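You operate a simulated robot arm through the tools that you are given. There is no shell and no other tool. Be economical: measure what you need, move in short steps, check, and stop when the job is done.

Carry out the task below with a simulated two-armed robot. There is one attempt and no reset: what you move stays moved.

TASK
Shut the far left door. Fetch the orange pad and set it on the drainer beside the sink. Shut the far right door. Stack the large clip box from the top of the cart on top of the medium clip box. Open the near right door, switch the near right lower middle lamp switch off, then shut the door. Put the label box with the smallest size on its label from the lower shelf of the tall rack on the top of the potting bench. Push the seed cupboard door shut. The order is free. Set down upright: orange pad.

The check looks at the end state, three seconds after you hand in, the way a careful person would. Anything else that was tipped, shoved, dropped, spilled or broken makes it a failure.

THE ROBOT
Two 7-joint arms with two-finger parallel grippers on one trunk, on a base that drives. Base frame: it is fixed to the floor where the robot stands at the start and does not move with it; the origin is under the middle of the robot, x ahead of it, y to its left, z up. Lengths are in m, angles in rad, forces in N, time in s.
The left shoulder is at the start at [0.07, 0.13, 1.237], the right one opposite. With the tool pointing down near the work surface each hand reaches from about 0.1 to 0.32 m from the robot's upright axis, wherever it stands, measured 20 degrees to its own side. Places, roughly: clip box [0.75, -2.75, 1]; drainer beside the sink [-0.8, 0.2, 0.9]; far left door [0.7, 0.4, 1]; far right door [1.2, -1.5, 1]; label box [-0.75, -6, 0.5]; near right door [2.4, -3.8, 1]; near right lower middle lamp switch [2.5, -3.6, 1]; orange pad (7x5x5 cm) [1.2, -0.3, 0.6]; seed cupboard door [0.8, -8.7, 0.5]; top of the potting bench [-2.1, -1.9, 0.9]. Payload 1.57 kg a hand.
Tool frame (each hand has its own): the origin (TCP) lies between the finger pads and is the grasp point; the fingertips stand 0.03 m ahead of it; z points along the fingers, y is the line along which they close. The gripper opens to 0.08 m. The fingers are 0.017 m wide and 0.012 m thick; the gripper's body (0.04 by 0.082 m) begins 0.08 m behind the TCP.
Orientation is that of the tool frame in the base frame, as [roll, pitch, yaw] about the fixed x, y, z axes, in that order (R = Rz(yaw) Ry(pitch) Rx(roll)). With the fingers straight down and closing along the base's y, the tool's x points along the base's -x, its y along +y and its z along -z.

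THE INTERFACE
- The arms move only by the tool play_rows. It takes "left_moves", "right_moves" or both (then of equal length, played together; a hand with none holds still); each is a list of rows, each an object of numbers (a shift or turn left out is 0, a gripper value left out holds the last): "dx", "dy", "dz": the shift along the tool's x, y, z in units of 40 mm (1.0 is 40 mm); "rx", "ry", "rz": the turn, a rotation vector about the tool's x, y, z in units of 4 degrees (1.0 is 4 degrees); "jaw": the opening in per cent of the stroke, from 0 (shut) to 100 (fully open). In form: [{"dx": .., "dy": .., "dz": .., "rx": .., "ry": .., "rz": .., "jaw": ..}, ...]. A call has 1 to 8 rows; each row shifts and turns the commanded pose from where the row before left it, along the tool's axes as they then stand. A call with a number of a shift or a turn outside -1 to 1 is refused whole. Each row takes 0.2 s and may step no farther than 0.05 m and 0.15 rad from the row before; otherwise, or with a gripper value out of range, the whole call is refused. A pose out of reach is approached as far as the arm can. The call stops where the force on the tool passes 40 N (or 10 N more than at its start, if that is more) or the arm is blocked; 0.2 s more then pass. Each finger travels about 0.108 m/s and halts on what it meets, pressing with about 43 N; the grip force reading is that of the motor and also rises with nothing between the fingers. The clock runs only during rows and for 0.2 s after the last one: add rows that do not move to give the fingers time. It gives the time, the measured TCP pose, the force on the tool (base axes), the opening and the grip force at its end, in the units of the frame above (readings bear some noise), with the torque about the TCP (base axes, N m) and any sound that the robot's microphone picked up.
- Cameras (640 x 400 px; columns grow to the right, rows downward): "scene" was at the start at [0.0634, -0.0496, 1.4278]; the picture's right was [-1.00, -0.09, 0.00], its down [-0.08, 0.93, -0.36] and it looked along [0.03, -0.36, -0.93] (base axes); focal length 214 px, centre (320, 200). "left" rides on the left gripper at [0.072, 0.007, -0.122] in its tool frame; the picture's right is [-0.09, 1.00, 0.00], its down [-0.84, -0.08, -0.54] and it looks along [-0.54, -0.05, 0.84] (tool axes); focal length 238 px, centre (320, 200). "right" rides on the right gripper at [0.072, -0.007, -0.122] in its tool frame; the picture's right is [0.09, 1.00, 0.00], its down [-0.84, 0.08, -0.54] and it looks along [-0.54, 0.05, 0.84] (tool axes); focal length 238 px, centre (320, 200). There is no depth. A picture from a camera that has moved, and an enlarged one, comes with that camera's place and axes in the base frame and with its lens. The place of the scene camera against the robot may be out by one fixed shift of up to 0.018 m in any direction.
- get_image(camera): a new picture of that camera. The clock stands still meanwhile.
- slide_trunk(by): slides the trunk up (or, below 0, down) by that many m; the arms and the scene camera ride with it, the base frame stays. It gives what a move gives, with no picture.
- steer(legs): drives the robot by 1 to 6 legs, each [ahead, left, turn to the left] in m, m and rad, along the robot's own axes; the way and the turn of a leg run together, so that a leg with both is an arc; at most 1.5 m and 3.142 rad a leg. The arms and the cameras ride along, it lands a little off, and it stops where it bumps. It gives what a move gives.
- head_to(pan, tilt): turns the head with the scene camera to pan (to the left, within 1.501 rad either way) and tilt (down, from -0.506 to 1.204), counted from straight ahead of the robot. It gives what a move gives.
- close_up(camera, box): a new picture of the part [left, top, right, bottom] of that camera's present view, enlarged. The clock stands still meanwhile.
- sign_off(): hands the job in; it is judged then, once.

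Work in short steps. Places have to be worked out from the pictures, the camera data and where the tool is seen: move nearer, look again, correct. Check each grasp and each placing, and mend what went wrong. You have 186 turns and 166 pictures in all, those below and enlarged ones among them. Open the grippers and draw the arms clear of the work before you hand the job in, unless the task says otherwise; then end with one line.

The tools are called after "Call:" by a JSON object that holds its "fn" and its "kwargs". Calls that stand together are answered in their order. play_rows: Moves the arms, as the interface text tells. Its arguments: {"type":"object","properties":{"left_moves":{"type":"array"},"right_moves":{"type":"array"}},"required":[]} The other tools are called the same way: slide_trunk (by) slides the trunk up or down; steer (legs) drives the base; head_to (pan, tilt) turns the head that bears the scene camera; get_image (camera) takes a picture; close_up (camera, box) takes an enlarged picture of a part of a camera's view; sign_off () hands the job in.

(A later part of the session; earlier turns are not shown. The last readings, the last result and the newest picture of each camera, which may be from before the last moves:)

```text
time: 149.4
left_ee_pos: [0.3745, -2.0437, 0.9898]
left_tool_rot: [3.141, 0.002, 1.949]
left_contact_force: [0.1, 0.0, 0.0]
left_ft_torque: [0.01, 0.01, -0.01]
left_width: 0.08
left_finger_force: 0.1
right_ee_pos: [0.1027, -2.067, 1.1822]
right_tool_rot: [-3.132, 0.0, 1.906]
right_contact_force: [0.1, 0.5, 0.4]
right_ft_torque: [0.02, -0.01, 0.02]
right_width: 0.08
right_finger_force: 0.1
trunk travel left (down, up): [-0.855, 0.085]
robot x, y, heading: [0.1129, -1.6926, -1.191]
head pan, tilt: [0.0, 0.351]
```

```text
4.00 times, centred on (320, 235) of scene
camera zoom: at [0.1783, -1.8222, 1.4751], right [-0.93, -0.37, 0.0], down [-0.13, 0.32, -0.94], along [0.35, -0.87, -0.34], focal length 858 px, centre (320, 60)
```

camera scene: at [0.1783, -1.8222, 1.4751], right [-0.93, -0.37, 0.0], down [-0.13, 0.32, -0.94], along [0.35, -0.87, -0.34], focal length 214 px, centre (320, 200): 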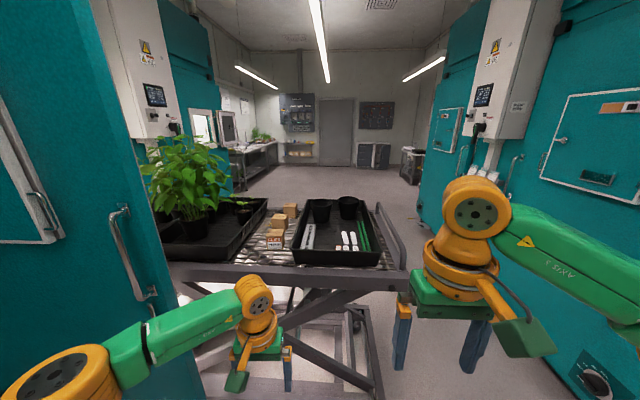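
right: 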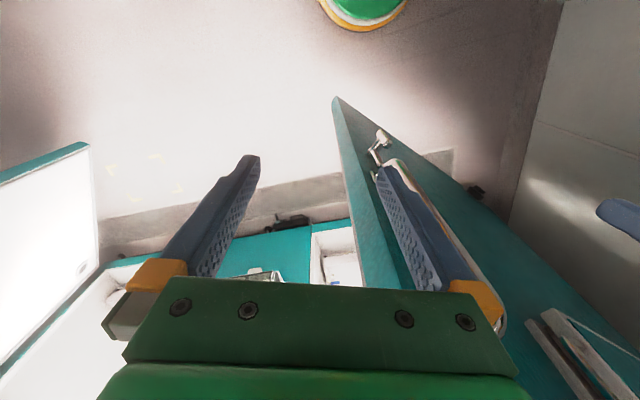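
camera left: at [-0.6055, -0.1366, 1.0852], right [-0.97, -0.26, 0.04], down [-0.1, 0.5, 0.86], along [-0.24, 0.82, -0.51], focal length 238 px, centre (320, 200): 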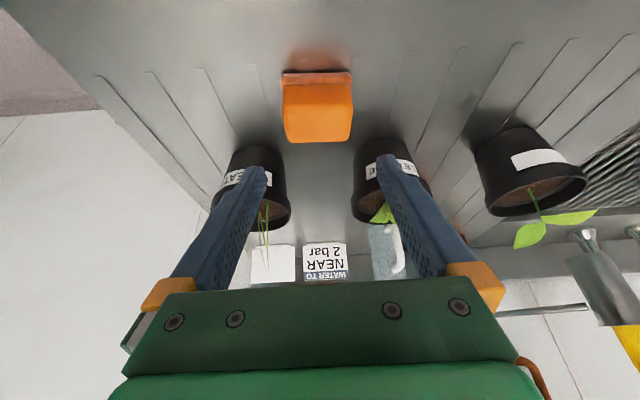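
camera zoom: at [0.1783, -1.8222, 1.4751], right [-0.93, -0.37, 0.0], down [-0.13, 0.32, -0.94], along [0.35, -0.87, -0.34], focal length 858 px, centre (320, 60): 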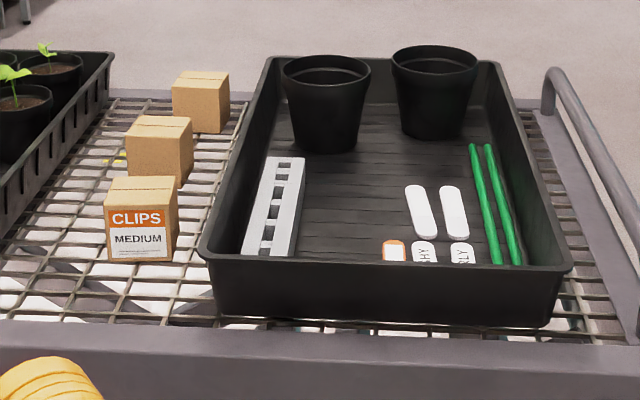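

Medium is the nearest box; the other two show no label from here. I drive down the aisle past the cart to see their other sides; first I check the passage on the right.

Call:
{"fn": "head_to", "kwargs": {"pan": -0.35, "tilt": 0.6}}

Call:
{"fn": "get_image", "kwargs": {"camera": "scene"}}

```text
time: 150.2
left_ee_pos: [0.3748, -2.0435, 0.9918]
left_tool_rot: [3.141, 0.0, 1.948]
left_contact_force: [-0.8, 0.5, 0.6]
left_ft_torque: [0.02, 0.0, -0.02]
left_width: 0.0801
left_finger_force: 0.0
right_ee_pos: [0.1036, -2.0676, 1.1832]
right_tool_rot: [-3.132, 0.001, 1.907]
right_contact_force: [0.0, 0.7, 0.1]
right_ft_torque: [0.0, 0.05, -0.01]
right_width: 0.0801
right_finger_force: 0.0
trunk travel left (down, up): [-0.855, 0.085]
robot x, y, heading: [0.1148, -1.6975, -1.19]
head pan, tilt: [-0.351, 0.6]
```

```text
113 pictures are left
camera scene: at [0.1464, -1.824, 1.4525], right [-1.0, -0.03, 0.0], down [-0.02, 0.56, -0.83], along [0.03, -0.82, -0.56], focal length 214 px, centre (320, 200)
```

scene: 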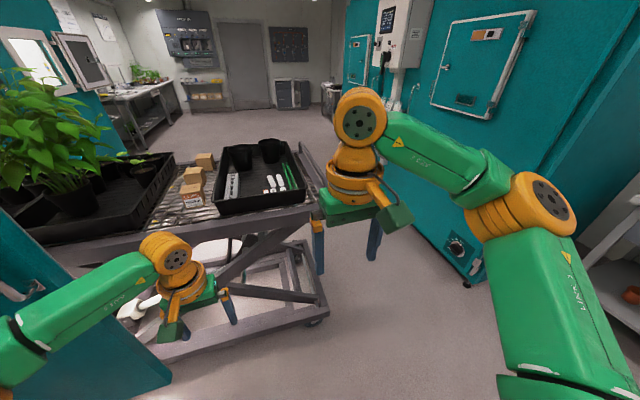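

The aisle right of the cart is ~1.1 m wide. I shift right and drive along it, then look left at the boxes.

Call:
{"fn": "steer", "kwargs": {"legs": [[0, 0, -0.076], [0, -0.8, 0], [1.5, 0, 0]]}}

Call:
{"fn": "head_to", "kwargs": {"pan": 1.45, "tilt": 0.4}}

Call:
{"fn": "get_image", "kwargs": {"camera": "scene"}}

```text
time: 162.0
left_ee_pos: [0.0405, -3.7485, 0.9907]
left_tool_rot: [3.141, 0.002, 1.873]
left_contact_force: [-0.7, -0.5, 0.1]
left_ft_torque: [0.01, 0.04, 0.03]
left_width: 0.0801
left_finger_force: 0.1
right_ee_pos: [-0.2314, -3.751, 1.1822]
right_tool_rot: [-3.136, 0.001, 1.833]
right_contact_force: [0.4, 0.6, 0.0]
right_ft_torque: [0.02, 0.02, -0.01]
right_width: 0.08
right_finger_force: 0.0
trunk travel left (down, up): [-0.855, 0.085]
robot x, y, heading: [-0.1893, -3.3807, -1.268]
head pan, tilt: [-0.351, 0.6]
```

```text
time: 163.8
left_ee_pos: [0.0407, -3.7483, 0.9917]
left_tool_rot: [-3.141, 0.002, 1.873]
left_contact_force: [0.3, 0.1, -0.4]
left_ft_torque: [0.01, 0.0, -0.02]
left_width: 0.0801
left_finger_force: 0.1
right_ee_pos: [-0.2312, -3.7511, 1.1833]
right_tool_rot: [-3.132, 0.0, 1.828]
right_contact_force: [-0.2, -0.2, 0.5]
right_ft_torque: [0.0, -0.02, 0.02]
right_width: 0.08
right_finger_force: 0.1
trunk travel left (down, up): [-0.855, 0.085]
robot x, y, heading: [-0.1884, -3.3785, -1.266]
head pan, tilt: [1.45, 0.4]
```

```text
112 pictures are left
camera scene: at [-0.075, -3.4063, 1.4707], right [0.18, -0.98, 0.0], down [-0.38, -0.07, -0.92], along [0.91, 0.17, -0.39], focal length 214 px, centre (320, 200)
```

scene: 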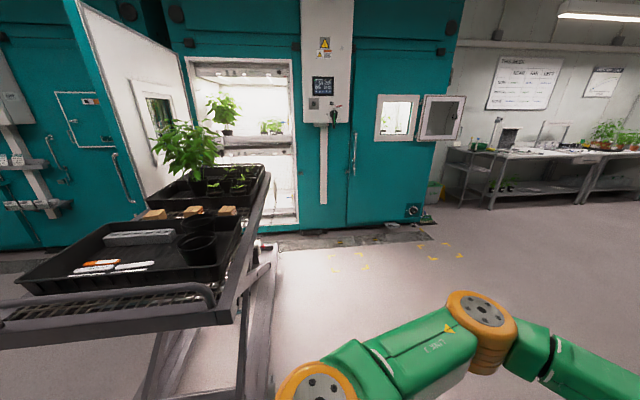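

Call:
{"fn": "close_up", "kwargs": {"camera": "scene", "box": [100, 180, 280, 290]}}

Call:
{"fn": "close_up", "kwargs": {"camera": "scene", "box": [290, 60, 480, 230]}}

```text
3.56 times, centred on (190, 235) of scene
camera zoom: at [-0.075, -3.4063, 1.4707], right [0.18, -0.98, 0.0], down [-0.38, -0.07, -0.92], along [0.91, 0.17, -0.39], focal length 763 px, centre (782, 76)
```

zoom: 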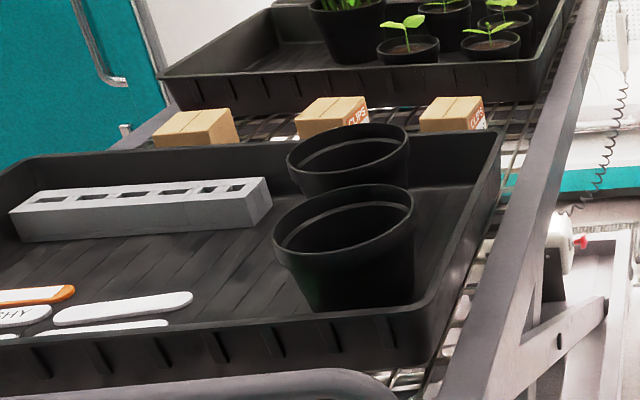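

```text
2.35 times, centred on (385, 145) of scene
camera zoom: at [-0.075, -3.4063, 1.4707], right [0.18, -0.98, 0.0], down [-0.38, -0.07, -0.92], along [0.91, 0.17, -0.39], focal length 505 px, centre (167, 329)
```

zoom: 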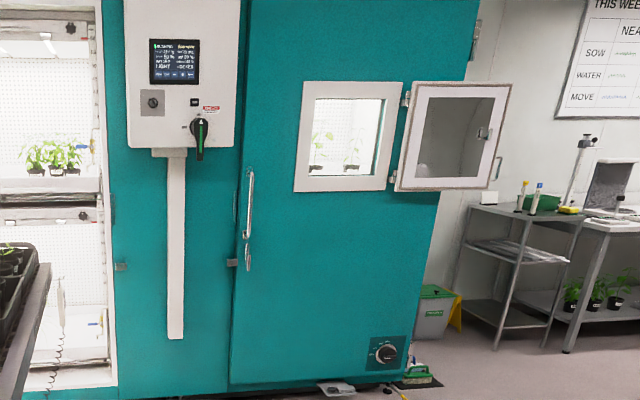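

The labels of the other two face the far end. I go around to the far side and look back.

Call:
{"fn": "steer", "kwargs": {"legs": [[0.95, 0, 0], [0, 0, 3.1], [0, -1.0, 0]]}}

Call:
{"fn": "head_to", "kwargs": {"pan": 0, "tilt": 0.4}}

Call:
{"fn": "get_image", "kwargs": {"camera": "scene"}}

```text
time: 166.1
left_ee_pos: [0.0644, -4.0473, 0.898]
left_tool_rot: [-2.995, -0.207, 1.511]
left_contact_force: [5.7, -3.7, 0.4]
left_ft_torque: [0.31, 0.52, 0.07]
left_width: 0.0801
left_finger_force: 0.0
right_ee_pos: [-0.078, -4.1287, 1.0299]
right_tool_rot: [-2.928, -0.217, 2.06]
right_contact_force: [-4.7, -1.6, 4.5]
right_ft_torque: [0.21, -0.62, -0.16]
right_width: 0.0799
right_finger_force: 0.1
trunk travel left (down, up): [-0.855, 0.085]
robot x, y, heading: [-0.0996, -3.6252, -1.224]
head pan, tilt: [1.45, 0.4]
stopped in leg 1: the robot was blocked; the commanded pose is now the measured one
```

```text
time: 167.7
left_ee_pos: [0.0703, -3.9829, 0.9311]
left_tool_rot: [-3.051, -0.123, 1.619]
left_contact_force: [0.1, -0.2, 0.3]
left_ft_torque: [-0.01, -0.03, 0.0]
left_width: 0.0801
left_finger_force: 0.1
right_ee_pos: [-0.107, -4.0471, 1.075]
right_tool_rot: [-2.925, -0.121, 1.986]
right_contact_force: [-0.8, 0.1, -0.2]
right_ft_torque: [-0.03, 0.0, -0.01]
right_width: 0.0798
right_finger_force: 0.1
trunk travel left (down, up): [-0.855, 0.085]
robot x, y, heading: [-0.0977, -3.6295, -1.222]
head pan, tilt: [0.0, 0.4]
```

```text
109 pictures are left
camera scene: at [-0.0444, -3.7524, 1.4713], right [-0.94, -0.34, 0.0], down [-0.13, 0.36, -0.92], along [0.32, -0.87, -0.39], focal length 214 px, centre (320, 200)
```

scene: 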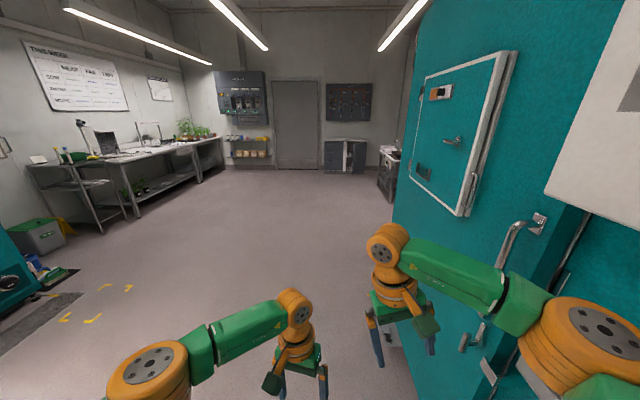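

My right arm brushed the chamber on the right. I move left away from it first, then go on.

Call:
{"fn": "steer", "kwargs": {"legs": [[0, 0.35, -0.04], [0.7, 0, 0]]}}

Call:
{"fn": "head_to", "kwargs": {"pan": -1.45, "tilt": 0.4}}

Call:
{"fn": "get_image", "kwargs": {"camera": "scene"}}

```text
time: 173.4
left_ee_pos: [0.6043, -4.5452, 0.9313]
left_tool_rot: [-3.051, -0.124, 1.584]
left_contact_force: [-0.1, -0.8, -0.4]
left_ft_torque: [0.01, 0.0, -0.01]
left_width: 0.0799
left_finger_force: 0.0
right_ee_pos: [0.4275, -4.604, 1.0739]
right_tool_rot: [-2.925, -0.124, 1.947]
right_contact_force: [-0.2, 0.0, 0.0]
right_ft_torque: [-0.03, 0.0, 0.02]
right_width: 0.08
right_finger_force: 0.0
trunk travel left (down, up): [-0.855, 0.085]
robot x, y, heading: [0.4479, -4.1858, -1.257]
head pan, tilt: [0.0, 0.4]
```

```text
time: 174.9
left_ee_pos: [0.6047, -4.5464, 0.9299]
left_tool_rot: [-3.051, -0.124, 1.584]
left_contact_force: [0.9, -0.5, 0.4]
left_ft_torque: [-0.01, -0.01, -0.01]
left_width: 0.0799
left_finger_force: 0.0
right_ee_pos: [0.4272, -4.6053, 1.0731]
right_tool_rot: [-2.927, -0.125, 1.949]
right_contact_force: [0.5, 1.0, -0.1]
right_ft_torque: [0.02, -0.03, 0.01]
right_width: 0.0799
right_finger_force: 0.0
trunk travel left (down, up): [-0.855, 0.085]
robot x, y, heading: [0.4502, -4.1874, -1.263]
head pan, tilt: [-1.45, 0.4]
```

```text
108 pictures are left
camera scene: at [0.3881, -4.2641, 1.4707], right [-0.42, 0.91, 0.0], down [0.35, 0.16, -0.92], along [-0.84, -0.39, -0.39], focal length 214 px, centre (320, 200)
```

scene: 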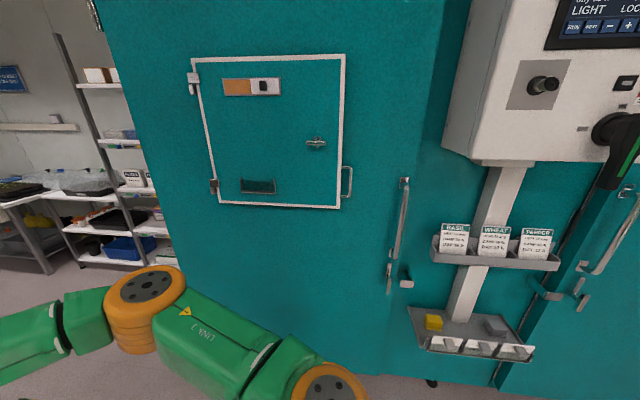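

Everything there seems shut and intact. I move left into open floor, turn around, and look at the boxes.

Call:
{"fn": "steer", "kwargs": {"legs": [[0, 0.6, 0], [0, 0, 3.13]]}}

Call:
{"fn": "head_to", "kwargs": {"pan": 0, "tilt": 0.4}}

Call:
{"fn": "get_image", "kwargs": {"camera": "scene"}}

```text
time: 185.7
left_ee_pos: [0.8649, -3.6332, 0.9316]
left_tool_rot: [-3.051, -0.122, -1.559]
left_contact_force: [0.2, 0.5, 1.0]
left_ft_torque: [-0.03, -0.01, -0.02]
left_width: 0.0801
left_finger_force: 0.1
right_ee_pos: [1.0424, -3.5746, 1.0733]
right_tool_rot: [-2.925, -0.125, -1.192]
right_contact_force: [-0.4, -0.5, -1.1]
right_ft_torque: [0.0, 0.0, -0.01]
right_width: 0.08
right_finger_force: 0.0
trunk travel left (down, up): [-0.855, 0.085]
robot x, y, heading: [1.0188, -3.9943, 1.884]
head pan, tilt: [-1.45, 0.4]
```

```text
time: 187.2
left_ee_pos: [0.8648, -3.6325, 0.9295]
left_tool_rot: [-3.051, -0.125, -1.557]
left_contact_force: [0.2, 0.7, 0.2]
left_ft_torque: [0.02, 0.01, 0.0]
left_width: 0.0801
left_finger_force: 0.0
right_ee_pos: [1.0423, -3.5747, 1.0735]
right_tool_rot: [-2.926, -0.126, -1.191]
right_contact_force: [1.2, -0.7, 0.2]
right_ft_torque: [-0.01, -0.03, 0.03]
right_width: 0.0802
right_finger_force: 0.2
trunk travel left (down, up): [-0.855, 0.085]
robot x, y, heading: [1.0175, -3.9976, 1.885]
head pan, tilt: [0.0, 0.4]
```

```text
107 pictures are left
camera scene: at [0.9847, -3.8546, 1.4706], right [0.95, 0.31, 0.0], down [0.12, -0.37, -0.92], along [-0.28, 0.88, -0.39], focal length 214 px, centre (320, 200)
```

scene: 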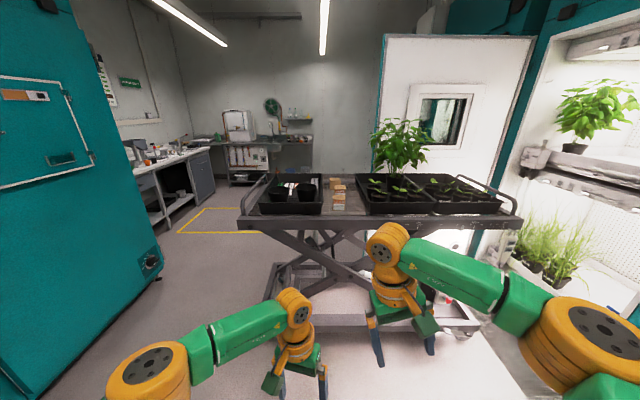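

Call:
{"fn": "close_up", "kwargs": {"camera": "scene", "box": [300, 165, 380, 220]}}

```text
7.27 times, centred on (340, 192) of scene
camera zoom: at [0.9847, -3.8546, 1.4706], right [0.95, 0.31, 0.0], down [0.12, -0.37, -0.92], along [-0.28, 0.88, -0.39], focal length 1560 px, centre (174, 254)
```

zoom: 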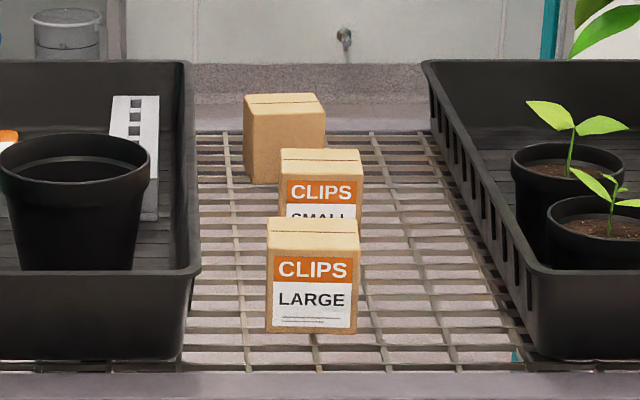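

Labels: the nearest here is LARGE (≈(0.76,-2.80), base z≈0.957), then SMALL, then MEDIUM (≈(0.66,-2.49)). I'll pick LARGE from this side and go around to place it. First I restore the left hand's vertical pose and raise it.

Call:
{"fn": "play_rows", "kwargs": {"left_moves": [{"rx": -1}, {"rx": -0.3, "ry": -0.2}, {"ry": -0.8}, {"ry": -0.8}, {"rz": -1}, {"rz": -1}, {"rz": -1}, {"rz": -1}]}}

Call:
{"fn": "play_rows", "kwargs": {"left_moves": [{"rz": -0.3, "dy": 0.5, "dz": -0.8}, {"dy": 0.5, "dz": -0.8}, {"dy": 0.5, "dz": -0.8}, {"dy": 0.5, "dz": -0.8}]}}

Call:
{"fn": "slide_trunk", "kwargs": {"by": 0.08}}

```text
time: 189.1
left_ee_pos: [0.8648, -3.6335, 0.9304]
left_tool_rot: [-3.141, 0.002, -1.278]
left_contact_force: [0.2, 0.5, 0.0]
left_ft_torque: [0.0, 0.0, 0.04]
left_width: 0.0799
left_finger_force: 0.0
right_ee_pos: [1.0428, -3.5743, 1.073]
right_tool_rot: [-2.924, -0.125, -1.192]
right_contact_force: [0.2, -0.4, 0.3]
right_ft_torque: [-0.01, 0.0, -0.01]
right_width: 0.08
right_finger_force: 0.0
trunk travel left (down, up): [-0.855, 0.085]
robot x, y, heading: [1.0169, -4.0008, 1.886]
head pan, tilt: [0.0, 0.4]
```

```text
time: 190.1
left_ee_pos: [0.7866, -3.6587, 1.0567]
left_tool_rot: [3.141, 0.0, -1.258]
left_contact_force: [-0.8, 0.6, -0.1]
left_ft_torque: [-0.02, -0.01, 0.01]
left_width: 0.08
left_finger_force: 0.1
right_ee_pos: [1.0412, -3.575, 1.0724]
right_tool_rot: [-2.927, -0.123, -1.193]
right_contact_force: [-1.0, -0.4, 0.5]
right_ft_torque: [0.01, 0.0, 0.02]
right_width: 0.08
right_finger_force: 0.0
trunk travel left (down, up): [-0.855, 0.085]
robot x, y, heading: [1.022, -3.9982, 1.883]
head pan, tilt: [0.0, 0.4]
```

```text
time: 191.2
left_ee_pos: [0.7878, -3.6579, 1.1367]
left_tool_rot: [-3.14, 0.002, -1.26]
left_contact_force: [-0.5, 0.0, -0.2]
left_ft_torque: [-0.01, 0.01, -0.03]
left_width: 0.0801
left_finger_force: 0.0
right_ee_pos: [1.0432, -3.5751, 1.1527]
right_tool_rot: [-2.926, -0.125, -1.192]
right_contact_force: [0.0, -0.4, -0.3]
right_ft_torque: [-0.02, -0.01, -0.01]
right_width: 0.0799
right_finger_force: 0.1
trunk travel left (down, up): [-0.935, 0.005]
robot x, y, heading: [1.0214, -3.9949, 1.884]
head pan, tilt: [0.0, 0.4]
```

The right side has tall seedlings, so I pick with the right hand instead (left hand will hover above the low black tray). I level the right hand, retract and raise the left one, then approach.

Call:
{"fn": "play_rows", "kwargs": {"right_moves": [{"rx": -1}, {"rx": -1}, {"rx": -1}, {"rx": -0.1, "ry": -0.8}, {"ry": -1, "rz": 0.4}, {"rz": 0.5}], "left_moves": [{"dx": 0.6, "dz": -0.3}, {"dx": 0.6, "dz": -0.3}, {"dx": 0.6, "dz": -0.3}, {"dx": 0.6, "dz": -0.3}, {"dx": 0.5}, {}]}}

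Call:
{"fn": "steer", "kwargs": {"legs": [[0.6, 0.03, 0]]}}

Call:
{"fn": "get_image", "kwargs": {"camera": "right"}}

Call:
{"fn": "get_image", "kwargs": {"camera": "scene"}}

```text
time: 192.6
left_ee_pos: [0.8235, -3.768, 1.184]
left_tool_rot: [-3.14, 0.001, -1.259]
left_contact_force: [0.3, -0.3, 0.5]
left_ft_torque: [-0.02, -0.02, -0.01]
left_width: 0.0802
left_finger_force: 0.1
right_ee_pos: [1.0432, -3.5744, 1.1528]
right_tool_rot: [3.142, 0.0, -1.256]
right_contact_force: [0.2, 0.1, 0.8]
right_ft_torque: [0.01, -0.01, -0.01]
right_width: 0.08
right_finger_force: 0.1
trunk travel left (down, up): [-0.935, 0.005]
robot x, y, heading: [1.0191, -3.9977, 1.882]
head pan, tilt: [0.0, 0.4]
```

```text
time: 196.0
left_ee_pos: [0.6113, -3.2062, 1.1842]
left_tool_rot: [3.141, 0.003, -1.261]
left_contact_force: [0.1, 0.3, 0.2]
left_ft_torque: [0.0, 0.01, -0.01]
left_width: 0.0801
left_finger_force: 0.0
right_ee_pos: [0.831, -3.0132, 1.1545]
right_tool_rot: [3.14, 0.002, -1.259]
right_contact_force: [0.1, 0.1, 0.5]
right_ft_torque: [-0.01, -0.04, -0.01]
right_width: 0.0799
right_finger_force: 0.0
trunk travel left (down, up): [-0.935, 0.005]
robot x, y, heading: [0.8066, -3.4322, 1.884]
head pan, tilt: [0.0, 0.4]
```

```text
105 pictures are left
camera right: at [0.8592, -3.0794, 1.2749], right [-0.92, -0.39, 0.0], down [-0.33, 0.77, 0.54], along [-0.21, 0.5, -0.84], focal length 238 px, centre (320, 200)
```

right: 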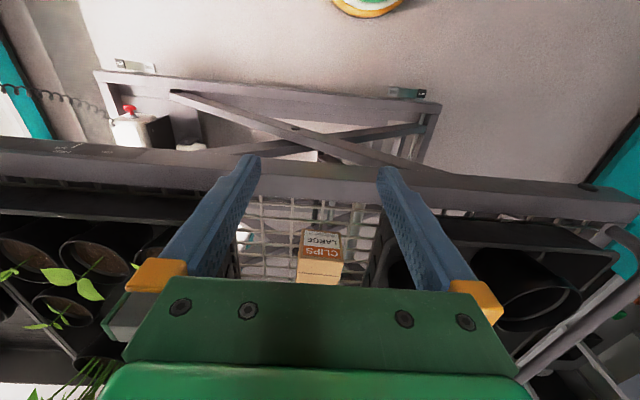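

```text
104 pictures are left
camera scene: at [0.7727, -3.2939, 1.5509], right [0.95, 0.31, 0.0], down [0.12, -0.37, -0.92], along [-0.28, 0.88, -0.39], focal length 214 px, centre (320, 200)
```

scene: 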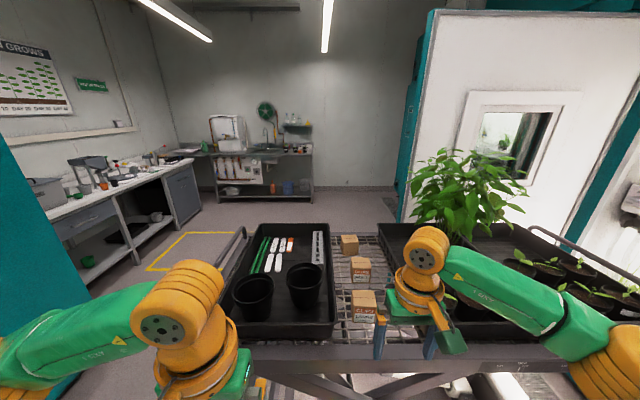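

LARGE is seen at about (0.741,-2.80), top z≈1.02, 64×50 mm. I drive the remaining 0.22 m, 2 cm left, and check.

Call:
{"fn": "steer", "kwargs": {"legs": [[0.215, 0.02, 0]]}}

Call:
{"fn": "get_image", "kwargs": {"camera": "right"}}

Call:
{"fn": "get_image", "kwargs": {"camera": "scene"}}

```text
time: 197.7
left_ee_pos: [0.5287, -3.0113, 1.186]
left_tool_rot: [3.14, 0.006, -1.261]
left_contact_force: [-0.3, 0.3, -0.2]
left_ft_torque: [0.05, 0.0, -0.01]
left_width: 0.0797
left_finger_force: 0.1
right_ee_pos: [0.7466, -2.8176, 1.1547]
right_tool_rot: [-3.142, 0.005, -1.259]
right_contact_force: [-0.5, -0.3, 0.0]
right_ft_torque: [0.0, 0.0, -0.04]
right_width: 0.0799
right_finger_force: 0.0
trunk travel left (down, up): [-0.935, 0.005]
robot x, y, heading: [0.72, -3.2352, 1.885]
head pan, tilt: [0.0, 0.4]
```

```text
103 pictures are left
camera right: at [0.7755, -2.8836, 1.2756], right [-0.92, -0.39, 0.0], down [-0.33, 0.77, 0.55], along [-0.21, 0.5, -0.84], focal length 238 px, centre (320, 200)
```

right: 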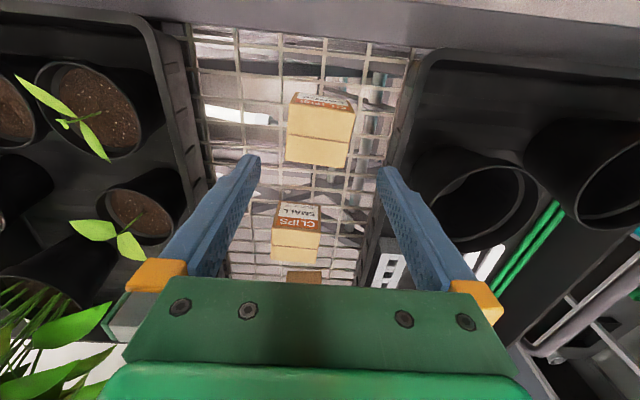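

```text
102 pictures are left
camera scene: at [0.6894, -3.0987, 1.5512], right [0.95, 0.31, 0.0], down [0.12, -0.37, -0.92], along [-0.28, 0.88, -0.39], focal length 214 px, centre (320, 200)
```

scene: 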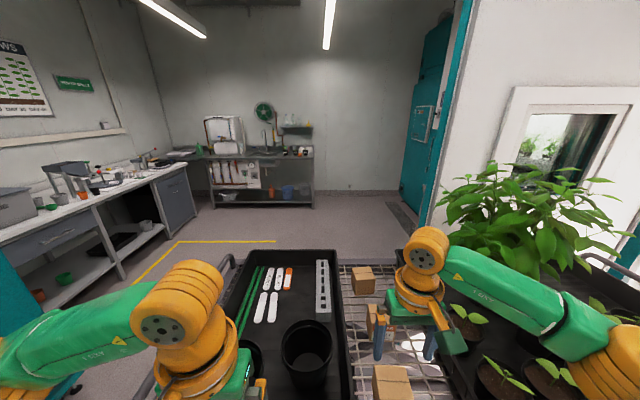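

Box is centred; needs 12 mm ahead. I descend to TCP z≈1.0 over the box.

Call:
{"fn": "play_rows", "kwargs": {"right_moves": [{"dx": -0.3, "dz": 0.6}, {"dz": 0.8}, {"dz": 0.8}]}}

Call:
{"fn": "get_image", "kwargs": {"camera": "right"}}

```text
time: 198.5
left_ee_pos: [0.5271, -3.007, 1.184]
left_tool_rot: [-3.14, 0.003, -1.261]
left_contact_force: [0.1, -0.4, 0.0]
left_ft_torque: [-0.01, 0.01, 0.02]
left_width: 0.0801
left_finger_force: 0.0
right_ee_pos: [0.7428, -2.8016, 1.0652]
right_tool_rot: [3.141, 0.002, -1.256]
right_contact_force: [0.8, 0.7, 0.2]
right_ft_torque: [0.0, 0.02, 0.01]
right_width: 0.0802
right_finger_force: 0.1
trunk travel left (down, up): [-0.935, 0.005]
robot x, y, heading: [0.721, -3.2367, 1.886]
head pan, tilt: [0.0, 0.4]
```

```text
101 pictures are left
camera right: at [0.7709, -2.8681, 1.186], right [-0.92, -0.39, 0.0], down [-0.33, 0.77, 0.54], along [-0.21, 0.5, -0.84], focal length 238 px, centre (320, 200)
```

right: 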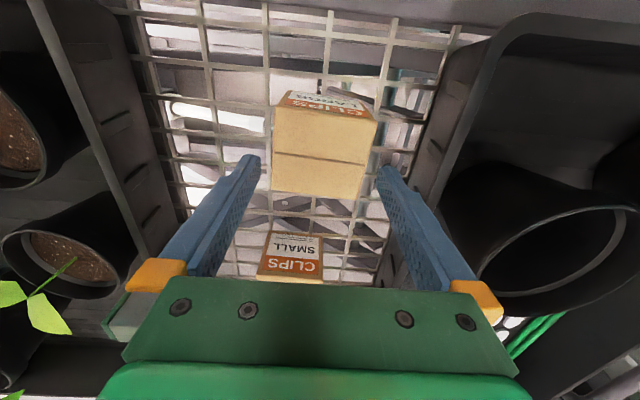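

Well centred. I descend 6 cm more and close.

Call:
{"fn": "play_rows", "kwargs": {"right_moves": [{"dx": 0.12, "dz": 0.5}, {"dz": 0.5}, {"dz": 0.5}, {"jaw": 0}, {}, {}, {}]}}

Call:
{"fn": "get_image", "kwargs": {"camera": "right"}}

```text
time: 200.1
left_ee_pos: [0.5264, -3.0073, 1.1854]
left_tool_rot: [-3.14, 0.002, -1.26]
left_contact_force: [0.4, -0.6, -0.3]
left_ft_torque: [0.0, -0.01, 0.02]
left_width: 0.08
left_finger_force: 0.0
right_ee_pos: [0.7435, -2.8072, 1.0057]
right_tool_rot: [-3.14, 0.0, -1.259]
right_contact_force: [0.0, 1.2, 4.0]
right_ft_torque: [-0.11, 0.05, -0.07]
right_width: 0.0683
right_finger_force: 42.9
trunk travel left (down, up): [-0.935, 0.005]
robot x, y, heading: [0.7214, -3.2366, 1.882]
head pan, tilt: [0.0, 0.4]
```

```text
100 pictures are left
camera right: at [0.7719, -2.873, 1.1272], right [-0.92, -0.39, 0.0], down [-0.33, 0.77, 0.54], along [-0.21, 0.5, -0.84], focal length 238 px, centre (320, 200)
```

right: 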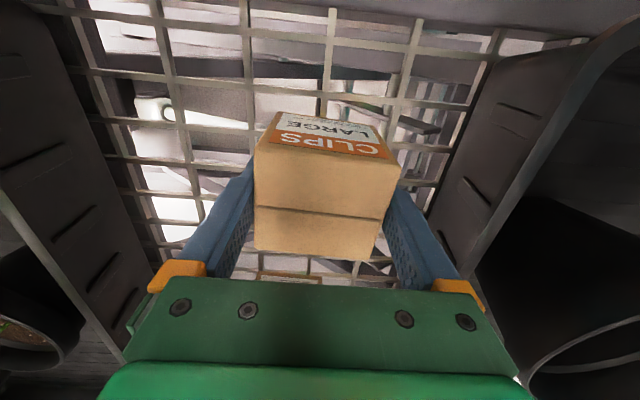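

Gripped (68 mm). I lift it straight up, back out, and drive around the cart to its near end.

Call:
{"fn": "play_rows", "kwargs": {"right_moves": [{"dz": -0.5}, {"dz": -0.9}, {"dz": -0.9}, {"dz": -0.9}, {"dz": -0.7}]}}

Call:
{"fn": "steer", "kwargs": {"legs": [[-0.55, 0, 0], [0, 0.77, 0], [1.1, 0, 0], [1.05, 0, 0]]}}

Call:
{"fn": "get_image", "kwargs": {"camera": "right"}}

```text
time: 201.3
left_ee_pos: [0.5266, -3.0063, 1.1832]
left_tool_rot: [-3.141, 0.003, -1.261]
left_contact_force: [-0.3, -1.1, -0.8]
left_ft_torque: [-0.01, 0.01, 0.03]
left_width: 0.08
left_finger_force: 0.0
right_ee_pos: [0.7433, -2.8072, 1.1623]
right_tool_rot: [-3.141, 0.003, -1.258]
right_contact_force: [-0.6, 0.2, -1.3]
right_ft_torque: [-0.01, 0.01, 0.01]
right_width: 0.0682
right_finger_force: 43.0
trunk travel left (down, up): [-0.935, 0.005]
robot x, y, heading: [0.7227, -3.2379, 1.882]
head pan, tilt: [0.0, 0.4]
```

```text
time: 218.5
left_ee_pos: [-0.6805, -1.6957, 1.1852]
left_tool_rot: [-3.141, 0.002, -1.265]
left_contact_force: [0.4, -0.3, -0.4]
left_ft_torque: [-0.02, 0.01, 0.02]
left_width: 0.08
left_finger_force: 0.1
right_ee_pos: [-0.4624, -1.497, 1.1625]
right_tool_rot: [3.142, 0.002, -1.261]
right_contact_force: [1.0, -0.2, -0.8]
right_ft_torque: [-0.02, -0.03, 0.0]
right_width: 0.0675
right_finger_force: 43.0
trunk travel left (down, up): [-0.935, 0.005]
robot x, y, heading: [-0.4867, -1.925, 1.874]
head pan, tilt: [0.0, 0.4]
```

```text
99 pictures are left
camera right: at [-0.4335, -1.5634, 1.2831], right [-0.92, -0.39, 0.0], down [-0.33, 0.77, 0.54], along [-0.21, 0.5, -0.84], focal length 238 px, centre (320, 200)
```

right: 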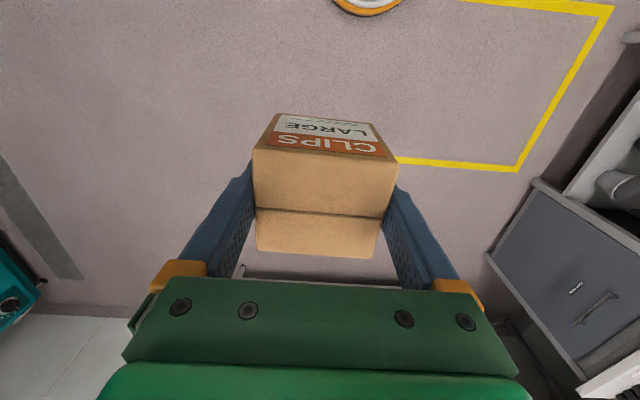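

Box held securely. The open near-left door limits space on the left at the cart's near end, so I'll approach with the robot turned ~0.5 rad left and the right hand counter-turned.

Call:
{"fn": "steer", "kwargs": {"legs": [[0, 0, -2.636], [0.62, 0.62, 0]]}}

Call:
{"fn": "play_rows", "kwargs": {"right_moves": [{"rz": 0.9}, {"rz": 0.9}, {"rz": 0.9}, {"rz": 0.9}, {"rz": 0.9}, {"rz": 0.9}, {"rz": 0.9}, {"rz": 0.9}], "left_moves": [{"dx": 0.3}, {"dx": 0.3}, {"dx": 0.3}, {}, {}, {}, {}, {}]}}

Call:
{"fn": "head_to", "kwargs": {"pan": 0, "tilt": 0.55}}

Call:
{"fn": "get_image", "kwargs": {"camera": "scene"}}

Call:
{"fn": "get_image", "kwargs": {"camera": "right"}}

```text
time: 229.2
left_ee_pos: [0.6661, -1.9772, 1.1845]
left_tool_rot: [3.141, 0.002, 2.409]
left_contact_force: [-1.2, -0.4, 0.6]
left_ft_torque: [0.01, 0.01, 0.02]
left_width: 0.0798
left_finger_force: 0.0
right_ee_pos: [0.5787, -2.2579, 1.1615]
right_tool_rot: [-3.141, 0.001, 2.413]
right_contact_force: [0.2, -0.8, -0.5]
right_ft_torque: [0.02, 0.0, -0.01]
right_width: 0.0674
right_finger_force: 42.7
trunk travel left (down, up): [-0.935, 0.005]
robot x, y, heading: [0.3835, -1.8814, -0.731]
head pan, tilt: [0.0, 0.4]
```

```text
time: 231.0
left_ee_pos: [0.6401, -1.9533, 1.184]
left_tool_rot: [3.141, -0.001, 2.408]
left_contact_force: [-0.5, -0.1, -0.1]
left_ft_torque: [0.0, -0.04, 0.0]
left_width: 0.0802
left_finger_force: 0.0
right_ee_pos: [0.5805, -2.2589, 1.161]
right_tool_rot: [3.141, 0.001, 1.908]
right_contact_force: [-0.2, 0.5, -0.6]
right_ft_torque: [0.0, -0.06, -0.02]
right_width: 0.0673
right_finger_force: 42.5
trunk travel left (down, up): [-0.935, 0.005]
robot x, y, heading: [0.3815, -1.8772, -0.736]
head pan, tilt: [0.0, 0.4]
```

```text
time: 231.7
left_ee_pos: [0.6409, -1.9542, 1.1848]
left_tool_rot: [3.141, 0.0, 2.409]
left_contact_force: [0.4, -0.6, -0.4]
left_ft_torque: [0.0, 0.03, -0.01]
left_width: 0.08
left_finger_force: 0.0
right_ee_pos: [0.5804, -2.2583, 1.161]
right_tool_rot: [3.141, 0.0, 1.909]
right_contact_force: [-0.9, 0.3, -1.5]
right_ft_torque: [0.0, 0.01, 0.03]
right_width: 0.0674
right_finger_force: 43.6
trunk travel left (down, up): [-0.935, 0.005]
robot x, y, heading: [0.3847, -1.8764, -0.729]
head pan, tilt: [0.0, 0.55]
```

```text
98 pictures are left
camera scene: at [0.4948, -1.966, 1.537], right [-0.67, -0.74, 0.0], down [-0.39, 0.35, -0.85], along [0.63, -0.57, -0.52], focal length 214 px, centre (320, 200)
```

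scene: 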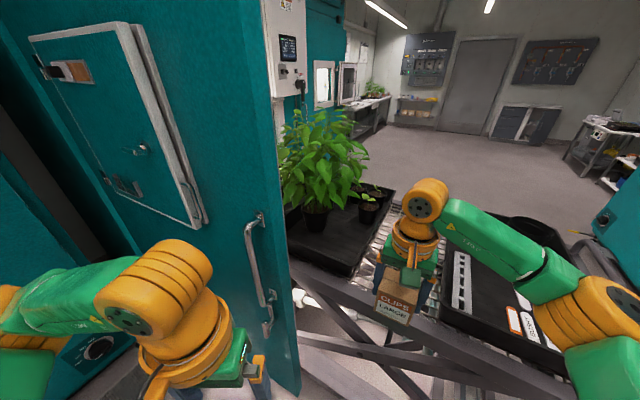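

```text
97 pictures are left
camera right: at [0.5501, -2.1925, 1.2828], right [0.91, 0.42, 0.0], down [0.35, -0.76, 0.54], along [0.23, -0.49, -0.84], focal length 238 px, centre (320, 200)
```

right: 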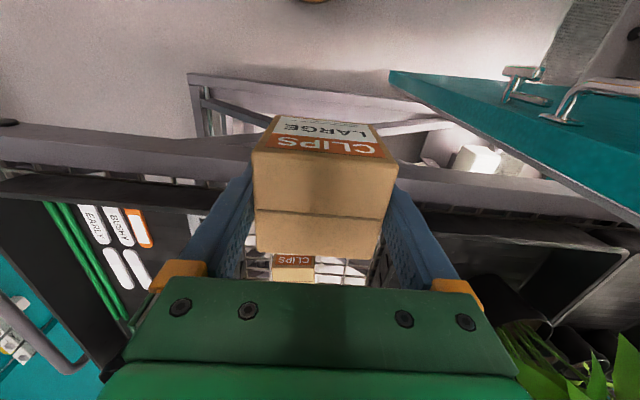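

I zoom into the gap where the MEDIUM box's label is visible for a position fix.

Call:
{"fn": "close_up", "kwargs": {"camera": "right", "box": [230, 230, 410, 300]}}

Call:
{"fn": "head_to", "kwargs": {"pan": -0.25, "tilt": 0.9}}

Call:
{"fn": "get_image", "kwargs": {"camera": "scene"}}

```text
3.56 times, centred on (320, 265) of right
camera zoom: at [0.5501, -2.1925, 1.2828], right [0.91, 0.42, 0.0], down [0.35, -0.76, 0.54], along [0.23, -0.49, -0.84], focal length 848 px, centre (320, -31)
```

zoom: 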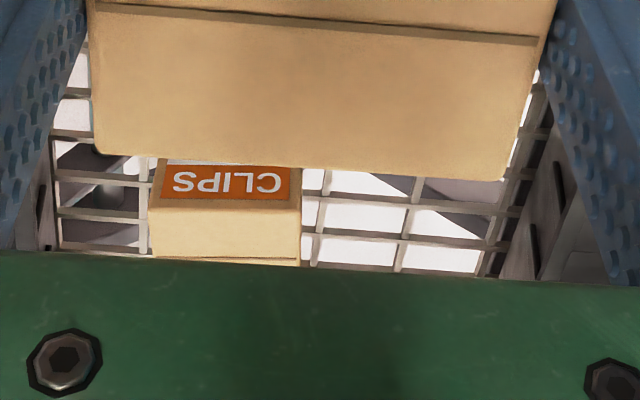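

```text
time: 232.5
left_ee_pos: [0.6408, -1.953, 1.1843]
left_tool_rot: [-3.141, 0.001, 2.408]
left_contact_force: [0.6, -0.7, 0.5]
left_ft_torque: [0.04, -0.02, 0.02]
left_width: 0.0801
left_finger_force: 0.0
right_ee_pos: [0.5812, -2.2582, 1.1609]
right_tool_rot: [-3.141, 0.001, 1.909]
right_contact_force: [-0.2, 0.7, -1.8]
right_ft_torque: [-0.04, 0.0, 0.03]
right_width: 0.0676
right_finger_force: 42.9
trunk travel left (down, up): [-0.935, 0.005]
robot x, y, heading: [0.3816, -1.8801, -0.737]
head pan, tilt: [-0.25, 0.901]
```

```text
95 pictures are left
camera scene: at [0.4699, -1.9686, 1.5077], right [-0.83, -0.56, 0.0], down [-0.44, 0.65, -0.62], along [0.35, -0.52, -0.78], focal length 214 px, centre (320, 200)
```

scene: 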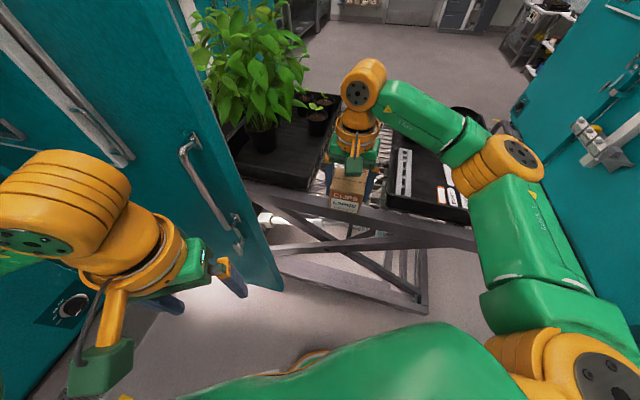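

MEDIUM's top front edge is at (0.634,-2.474,1.022), so its centre is about (0.643,-2.503). I drive the hand over it.

Call:
{"fn": "steer", "kwargs": {"legs": [[0.21, -0.14, 0]]}}

Call:
{"fn": "get_image", "kwargs": {"camera": "right"}}

Call:
{"fn": "get_image", "kwargs": {"camera": "scene"}}

```text
time: 234.4
left_ee_pos: [0.7024, -2.1949, 1.185]
left_tool_rot: [-3.14, 0.005, 2.41]
left_contact_force: [-1.5, 0.2, -0.8]
left_ft_torque: [-0.02, -0.03, 0.02]
left_width: 0.0801
left_finger_force: 0.1
right_ee_pos: [0.6434, -2.4994, 1.163]
right_tool_rot: [3.141, 0.003, 1.911]
right_contact_force: [-0.7, 1.1, -1.1]
right_ft_torque: [-0.02, 0.0, -0.01]
right_width: 0.0674
right_finger_force: 42.7
trunk travel left (down, up): [-0.935, 0.005]
robot x, y, heading: [0.4501, -2.1229, -0.73]
head pan, tilt: [-0.25, 0.901]
```

```text
94 pictures are left
camera right: at [0.6127, -2.4337, 1.2839], right [0.91, 0.42, 0.0], down [0.35, -0.76, 0.55], along [0.23, -0.5, -0.84], focal length 238 px, centre (320, 200)
```

right: 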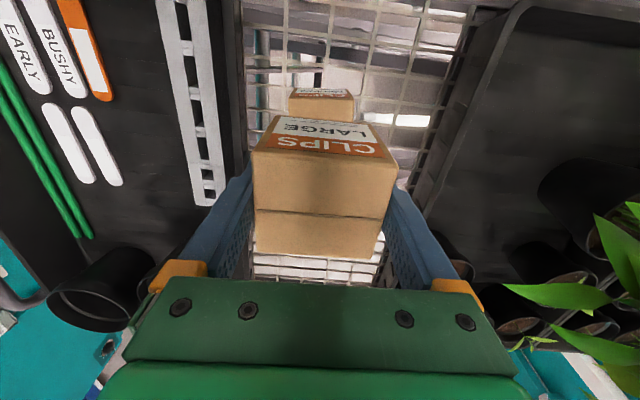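

```text
93 pictures are left
camera scene: at [0.5319, -2.2093, 1.508], right [-0.83, -0.56, 0.0], down [-0.44, 0.65, -0.62], along [0.35, -0.52, -0.78], focal length 214 px, centre (320, 200)
```

scene: 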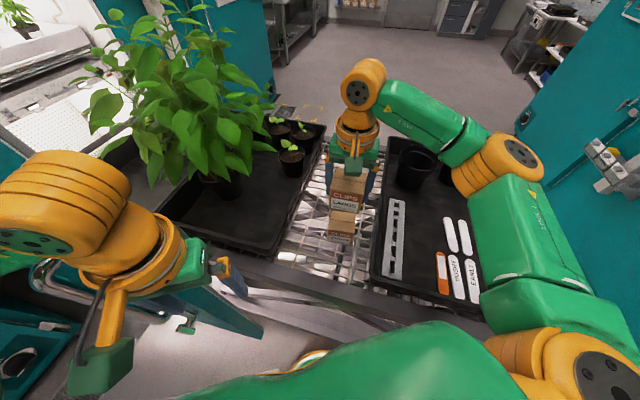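

Alignment confirmed within ~4 mm. I lower the box gently until contact.

Call:
{"fn": "play_rows", "kwargs": {"right_moves": [{"dz": 0.8, "dx": -0.08}, {"dz": 0.7}, {"dz": 0.4}, {"dz": 0.25}, {"dz": 0.15}, {"dz": 0.15}, {"dz": 0.15}]}}

Call:
{"fn": "get_image", "kwargs": {"camera": "scene"}}

```text
time: 235.6
left_ee_pos: [0.7002, -2.1945, 1.1853]
left_tool_rot: [-3.139, 0.007, 2.41]
left_contact_force: [0.1, -0.3, 0.1]
left_ft_torque: [0.01, 0.04, -0.01]
left_width: 0.0801
left_finger_force: 0.1
right_ee_pos: [0.6445, -2.507, 1.076]
right_tool_rot: [3.133, 0.014, 1.908]
right_contact_force: [-3.8, 0.0, 26.0]
right_ft_torque: [0.41, 1.13, 0.03]
right_width: 0.0678
right_finger_force: 42.5
trunk travel left (down, up): [-0.935, 0.005]
robot x, y, heading: [0.446, -2.1276, -0.733]
head pan, tilt: [-0.25, 0.901]
stopped in row 6 (right hand): the force on the tool passed its limit at 48 N (the readings are from after the stop); the commanded pose is now the measured one
```

```text
92 pictures are left
camera scene: at [0.5296, -2.2096, 1.5084], right [-0.83, -0.56, 0.0], down [-0.43, 0.65, -0.62], along [0.35, -0.52, -0.78], focal length 214 px, centre (320, 200)
```

scene: 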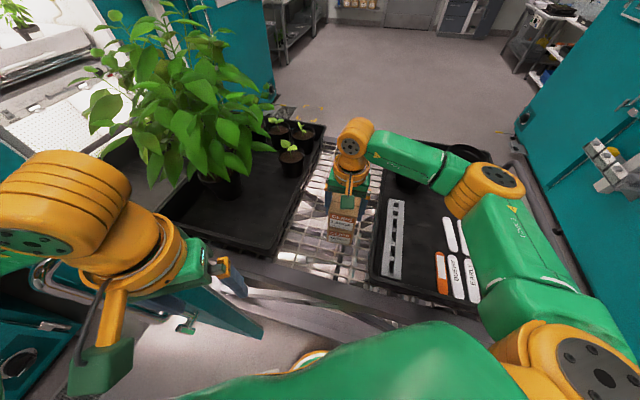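

Contact at TCP z≈1.076, as expected for the stack. I zoom to verify before releasing.

Call:
{"fn": "close_up", "kwargs": {"camera": "scene", "box": [300, 160, 400, 260]}}

Call:
{"fn": "get_image", "kwargs": {"camera": "right"}}

```text
4.00 times, centred on (350, 210) of scene
camera zoom: at [0.5296, -2.2096, 1.5084], right [-0.83, -0.56, 0.0], down [-0.43, 0.65, -0.62], along [0.35, -0.52, -0.78], focal length 858 px, centre (200, 160)
```

zoom: 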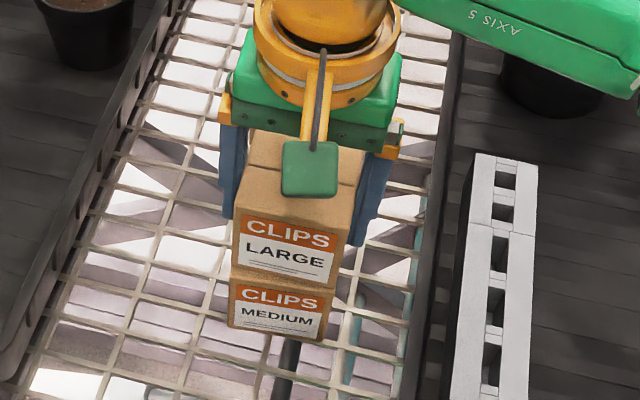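

```text
90 pictures are left
camera right: at [0.6131, -2.439, 1.1962], right [0.91, 0.42, 0.01], down [0.34, -0.76, 0.55], along [0.24, -0.5, -0.83], focal length 238 px, centre (320, 200)
```

right: 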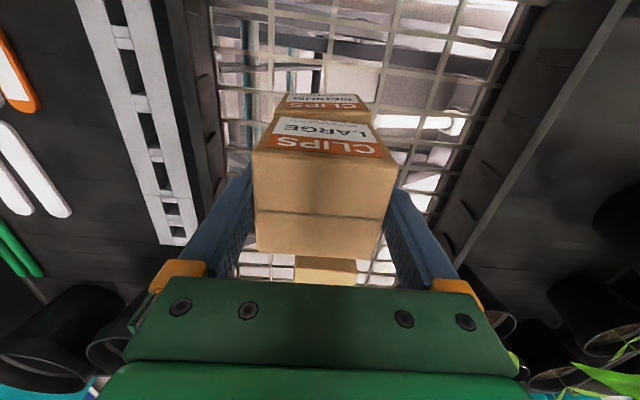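

Well stacked. I release and raise the hand.

Call:
{"fn": "play_rows", "kwargs": {"right_moves": [{"jaw": 100}, {}, {}, {"dz": -0.5}, {"dz": -0.8}, {"dz": -0.8}, {"dz": -0.8}]}}

Call:
{"fn": "close_up", "kwargs": {"camera": "scene", "box": [270, 120, 410, 260]}}

```text
time: 237.2
left_ee_pos: [0.7024, -2.1968, 1.1849]
left_tool_rot: [-3.14, 0.002, 2.412]
left_contact_force: [0.0, 0.3, 0.2]
left_ft_torque: [0.04, 0.0, -0.04]
left_width: 0.0797
left_finger_force: 0.1
right_ee_pos: [0.6463, -2.5086, 1.1892]
right_tool_rot: [3.137, 0.009, 1.909]
right_contact_force: [0.2, -0.4, -0.1]
right_ft_torque: [0.0, 0.0, -0.02]
right_width: 0.08
right_finger_force: 0.0
trunk travel left (down, up): [-0.935, 0.005]
robot x, y, heading: [0.4461, -2.1206, -0.732]
head pan, tilt: [-0.25, 0.901]
```

```text
2.86 times, centred on (340, 190) of scene
camera zoom: at [0.5331, -2.2133, 1.5076], right [-0.83, -0.56, 0.0], down [-0.44, 0.65, -0.62], along [0.35, -0.52, -0.78], focal length 613 px, centre (263, 229)
```

zoom: 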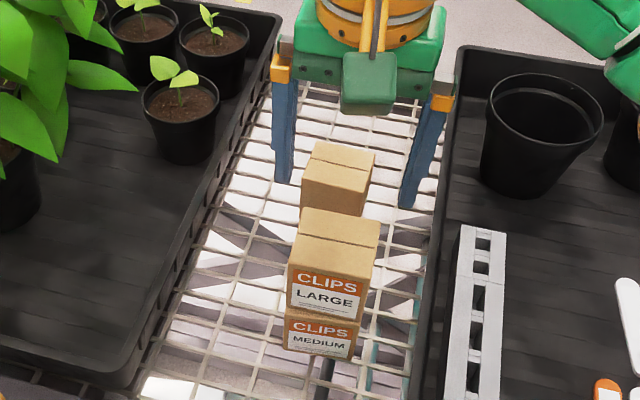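

Stack is good. Now the near right door: I back off and drive around the cart again to the front of that chamber.

Call:
{"fn": "steer", "kwargs": {"legs": [[-0.26, 0.15, 0], [0, 0, -0.53], [0, -0.8, 0], [1.2, 0, 0], [1.25, 0, 0], [0, 0, 1.567]]}}

Call:
{"fn": "head_to", "kwargs": {"pan": 0.2, "tilt": 0.35}}

Call:
{"fn": "get_image", "kwargs": {"camera": "scene"}}

```text
time: 260.0
left_ee_pos: [0.5323, -4.2361, 1.1849]
left_tool_rot: [3.141, 0.0, -2.854]
left_contact_force: [0.3, 0.0, 0.0]
left_ft_torque: [-0.02, 0.01, -0.05]
left_width: 0.0801
left_finger_force: 0.1
right_ee_pos: [0.7679, -4.448, 1.1891]
right_tool_rot: [3.134, 0.011, 2.925]
right_contact_force: [0.6, 0.0, -0.2]
right_ft_torque: [0.01, -0.03, -0.01]
right_width: 0.0802
right_finger_force: 0.2
trunk travel left (down, up): [-0.935, 0.005]
robot x, y, heading: [0.3342, -4.4143, 0.284]
head pan, tilt: [-0.25, 0.901]
```

```text
time: 261.0
left_ee_pos: [0.5329, -4.2348, 1.1841]
left_tool_rot: [-3.14, 0.002, -2.854]
left_contact_force: [-0.1, -0.1, 0.5]
left_ft_torque: [-0.01, 0.02, -0.01]
left_width: 0.08
left_finger_force: 0.1
right_ee_pos: [0.7685, -4.4474, 1.1885]
right_tool_rot: [3.135, 0.012, 2.925]
right_contact_force: [0.2, 0.2, -0.3]
right_ft_torque: [-0.05, -0.01, 0.0]
right_width: 0.0796
right_finger_force: 0.0
trunk travel left (down, up): [-0.935, 0.005]
robot x, y, heading: [0.3336, -4.4165, 0.289]
head pan, tilt: [0.201, 0.351]
```

```text
88 pictures are left
camera scene: at [0.4727, -4.351, 1.5551], right [0.47, -0.88, 0.0], down [-0.3, -0.16, -0.94], along [0.83, 0.44, -0.34], focal length 214 px, centre (320, 200)
```

scene: 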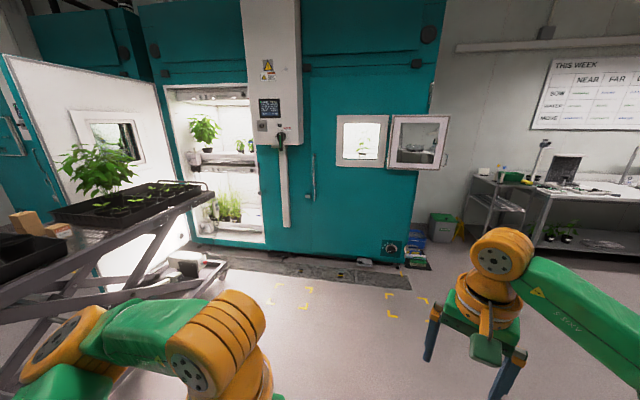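

Handle is about (2.22,-3.35, 1.09). I turn the right hand to point forward again (undo yaw, then pitch up).

Call:
{"fn": "play_rows", "kwargs": {"right_moves": [{"rz": -0.9}, {"rz": -0.9}, {"rz": -0.9}, {"rz": -0.9}, {"rz": -0.9}, {"rz": -0.9}, {"rz": -0.9}, {"rz": -0.9}]}}

Call:
{"fn": "play_rows", "kwargs": {"right_moves": [{"ry": -1, "dx": -0.1}, {"ry": -1, "dx": -0.1}, {"ry": -1, "dx": -0.1}, {"ry": -1, "dx": -0.1}, {"ry": -1, "dx": -0.1}, {"ry": -1, "dx": -0.1}, {"ry": -1, "dx": -0.1}, {"ry": -1, "dx": -0.1}]}}

Call:
{"fn": "play_rows", "kwargs": {"right_moves": [{"ry": -1, "dz": 0.1}, {"ry": -1, "dz": 0.1}, {"ry": -1, "dz": 0.1}, {"ry": -1, "dz": 0.1}, {"ry": -1, "dz": 0.1}, {"ry": -1, "dz": 0.1}, {"ry": -1, "dz": 0.1}, {"ry": -1, "dz": 0.1}]}}

Call:
{"fn": "play_rows", "kwargs": {"right_moves": [{"ry": -1}, {"ry": -1}, {"ry": -1}, {"ry": -1}, {"ry": -1}, {"ry": -1}]}}

```text
time: 262.8
left_ee_pos: [0.5335, -4.2347, 1.1833]
left_tool_rot: [-3.141, -0.001, -2.857]
left_contact_force: [-0.5, -1.0, 0.4]
left_ft_torque: [-0.01, 0.03, 0.04]
left_width: 0.0798
left_finger_force: 0.1
right_ee_pos: [0.7673, -4.4464, 1.1883]
right_tool_rot: [3.14, 0.013, -2.854]
right_contact_force: [-0.3, 0.1, 0.5]
right_ft_torque: [0.02, -0.04, 0.02]
right_width: 0.0801
right_finger_force: 0.0
trunk travel left (down, up): [-0.935, 0.005]
robot x, y, heading: [0.335, -4.4122, 0.287]
head pan, tilt: [0.201, 0.351]
```

```text
time: 264.6
left_ee_pos: [0.5323, -4.2346, 1.1847]
left_tool_rot: [-3.141, 0.003, -2.855]
left_contact_force: [0.2, -1.5, 0.2]
left_ft_torque: [0.0, 0.0, -0.03]
left_width: 0.0802
left_finger_force: 0.0
right_ee_pos: [0.7974, -4.4379, 1.1975]
right_tool_rot: [3.139, 0.571, -2.854]
right_contact_force: [-0.1, 0.2, -1.2]
right_ft_torque: [0.01, -0.03, 0.0]
right_width: 0.08
right_finger_force: 0.1
trunk travel left (down, up): [-0.935, 0.005]
robot x, y, heading: [0.335, -4.412, 0.286]
head pan, tilt: [0.201, 0.351]
```

```text
time: 266.4
left_ee_pos: [0.5332, -4.2344, 1.1847]
left_tool_rot: [-3.141, -0.002, -2.856]
left_contact_force: [0.1, 0.0, -0.4]
left_ft_torque: [0.03, 0.04, 0.01]
left_width: 0.0797
left_finger_force: 0.1
right_ee_pos: [0.8204, -4.4324, 1.1752]
right_tool_rot: [3.137, 1.132, -2.86]
right_contact_force: [-0.9, 0.2, 0.5]
right_ft_torque: [0.01, 0.02, -0.03]
right_width: 0.0798
right_finger_force: 0.1
trunk travel left (down, up): [-0.935, 0.005]
robot x, y, heading: [0.3337, -4.4157, 0.286]
head pan, tilt: [0.201, 0.351]
```

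```text
time: 267.8
left_ee_pos: [0.5339, -4.2356, 1.1845]
left_tool_rot: [-3.141, 0.002, -2.856]
left_contact_force: [-0.4, 0.1, 1.0]
left_ft_torque: [-0.02, -0.04, 0.02]
left_width: 0.08
left_finger_force: 0.0
right_ee_pos: [0.8189, -4.4325, 1.176]
right_tool_rot: [3.14, 1.127, -2.858]
right_contact_force: [-0.1, 0.1, 0.2]
right_ft_torque: [-0.01, 0.01, 0.01]
right_width: 0.0803
right_finger_force: 0.1
right hand out of reach, approached as far as the arm can: row 1, 2, 3, 4, 5, 6
trunk travel left (down, up): [-0.935, 0.005]
robot x, y, heading: [0.3341, -4.4157, 0.29]
head pan, tilt: [0.201, 0.351]
```

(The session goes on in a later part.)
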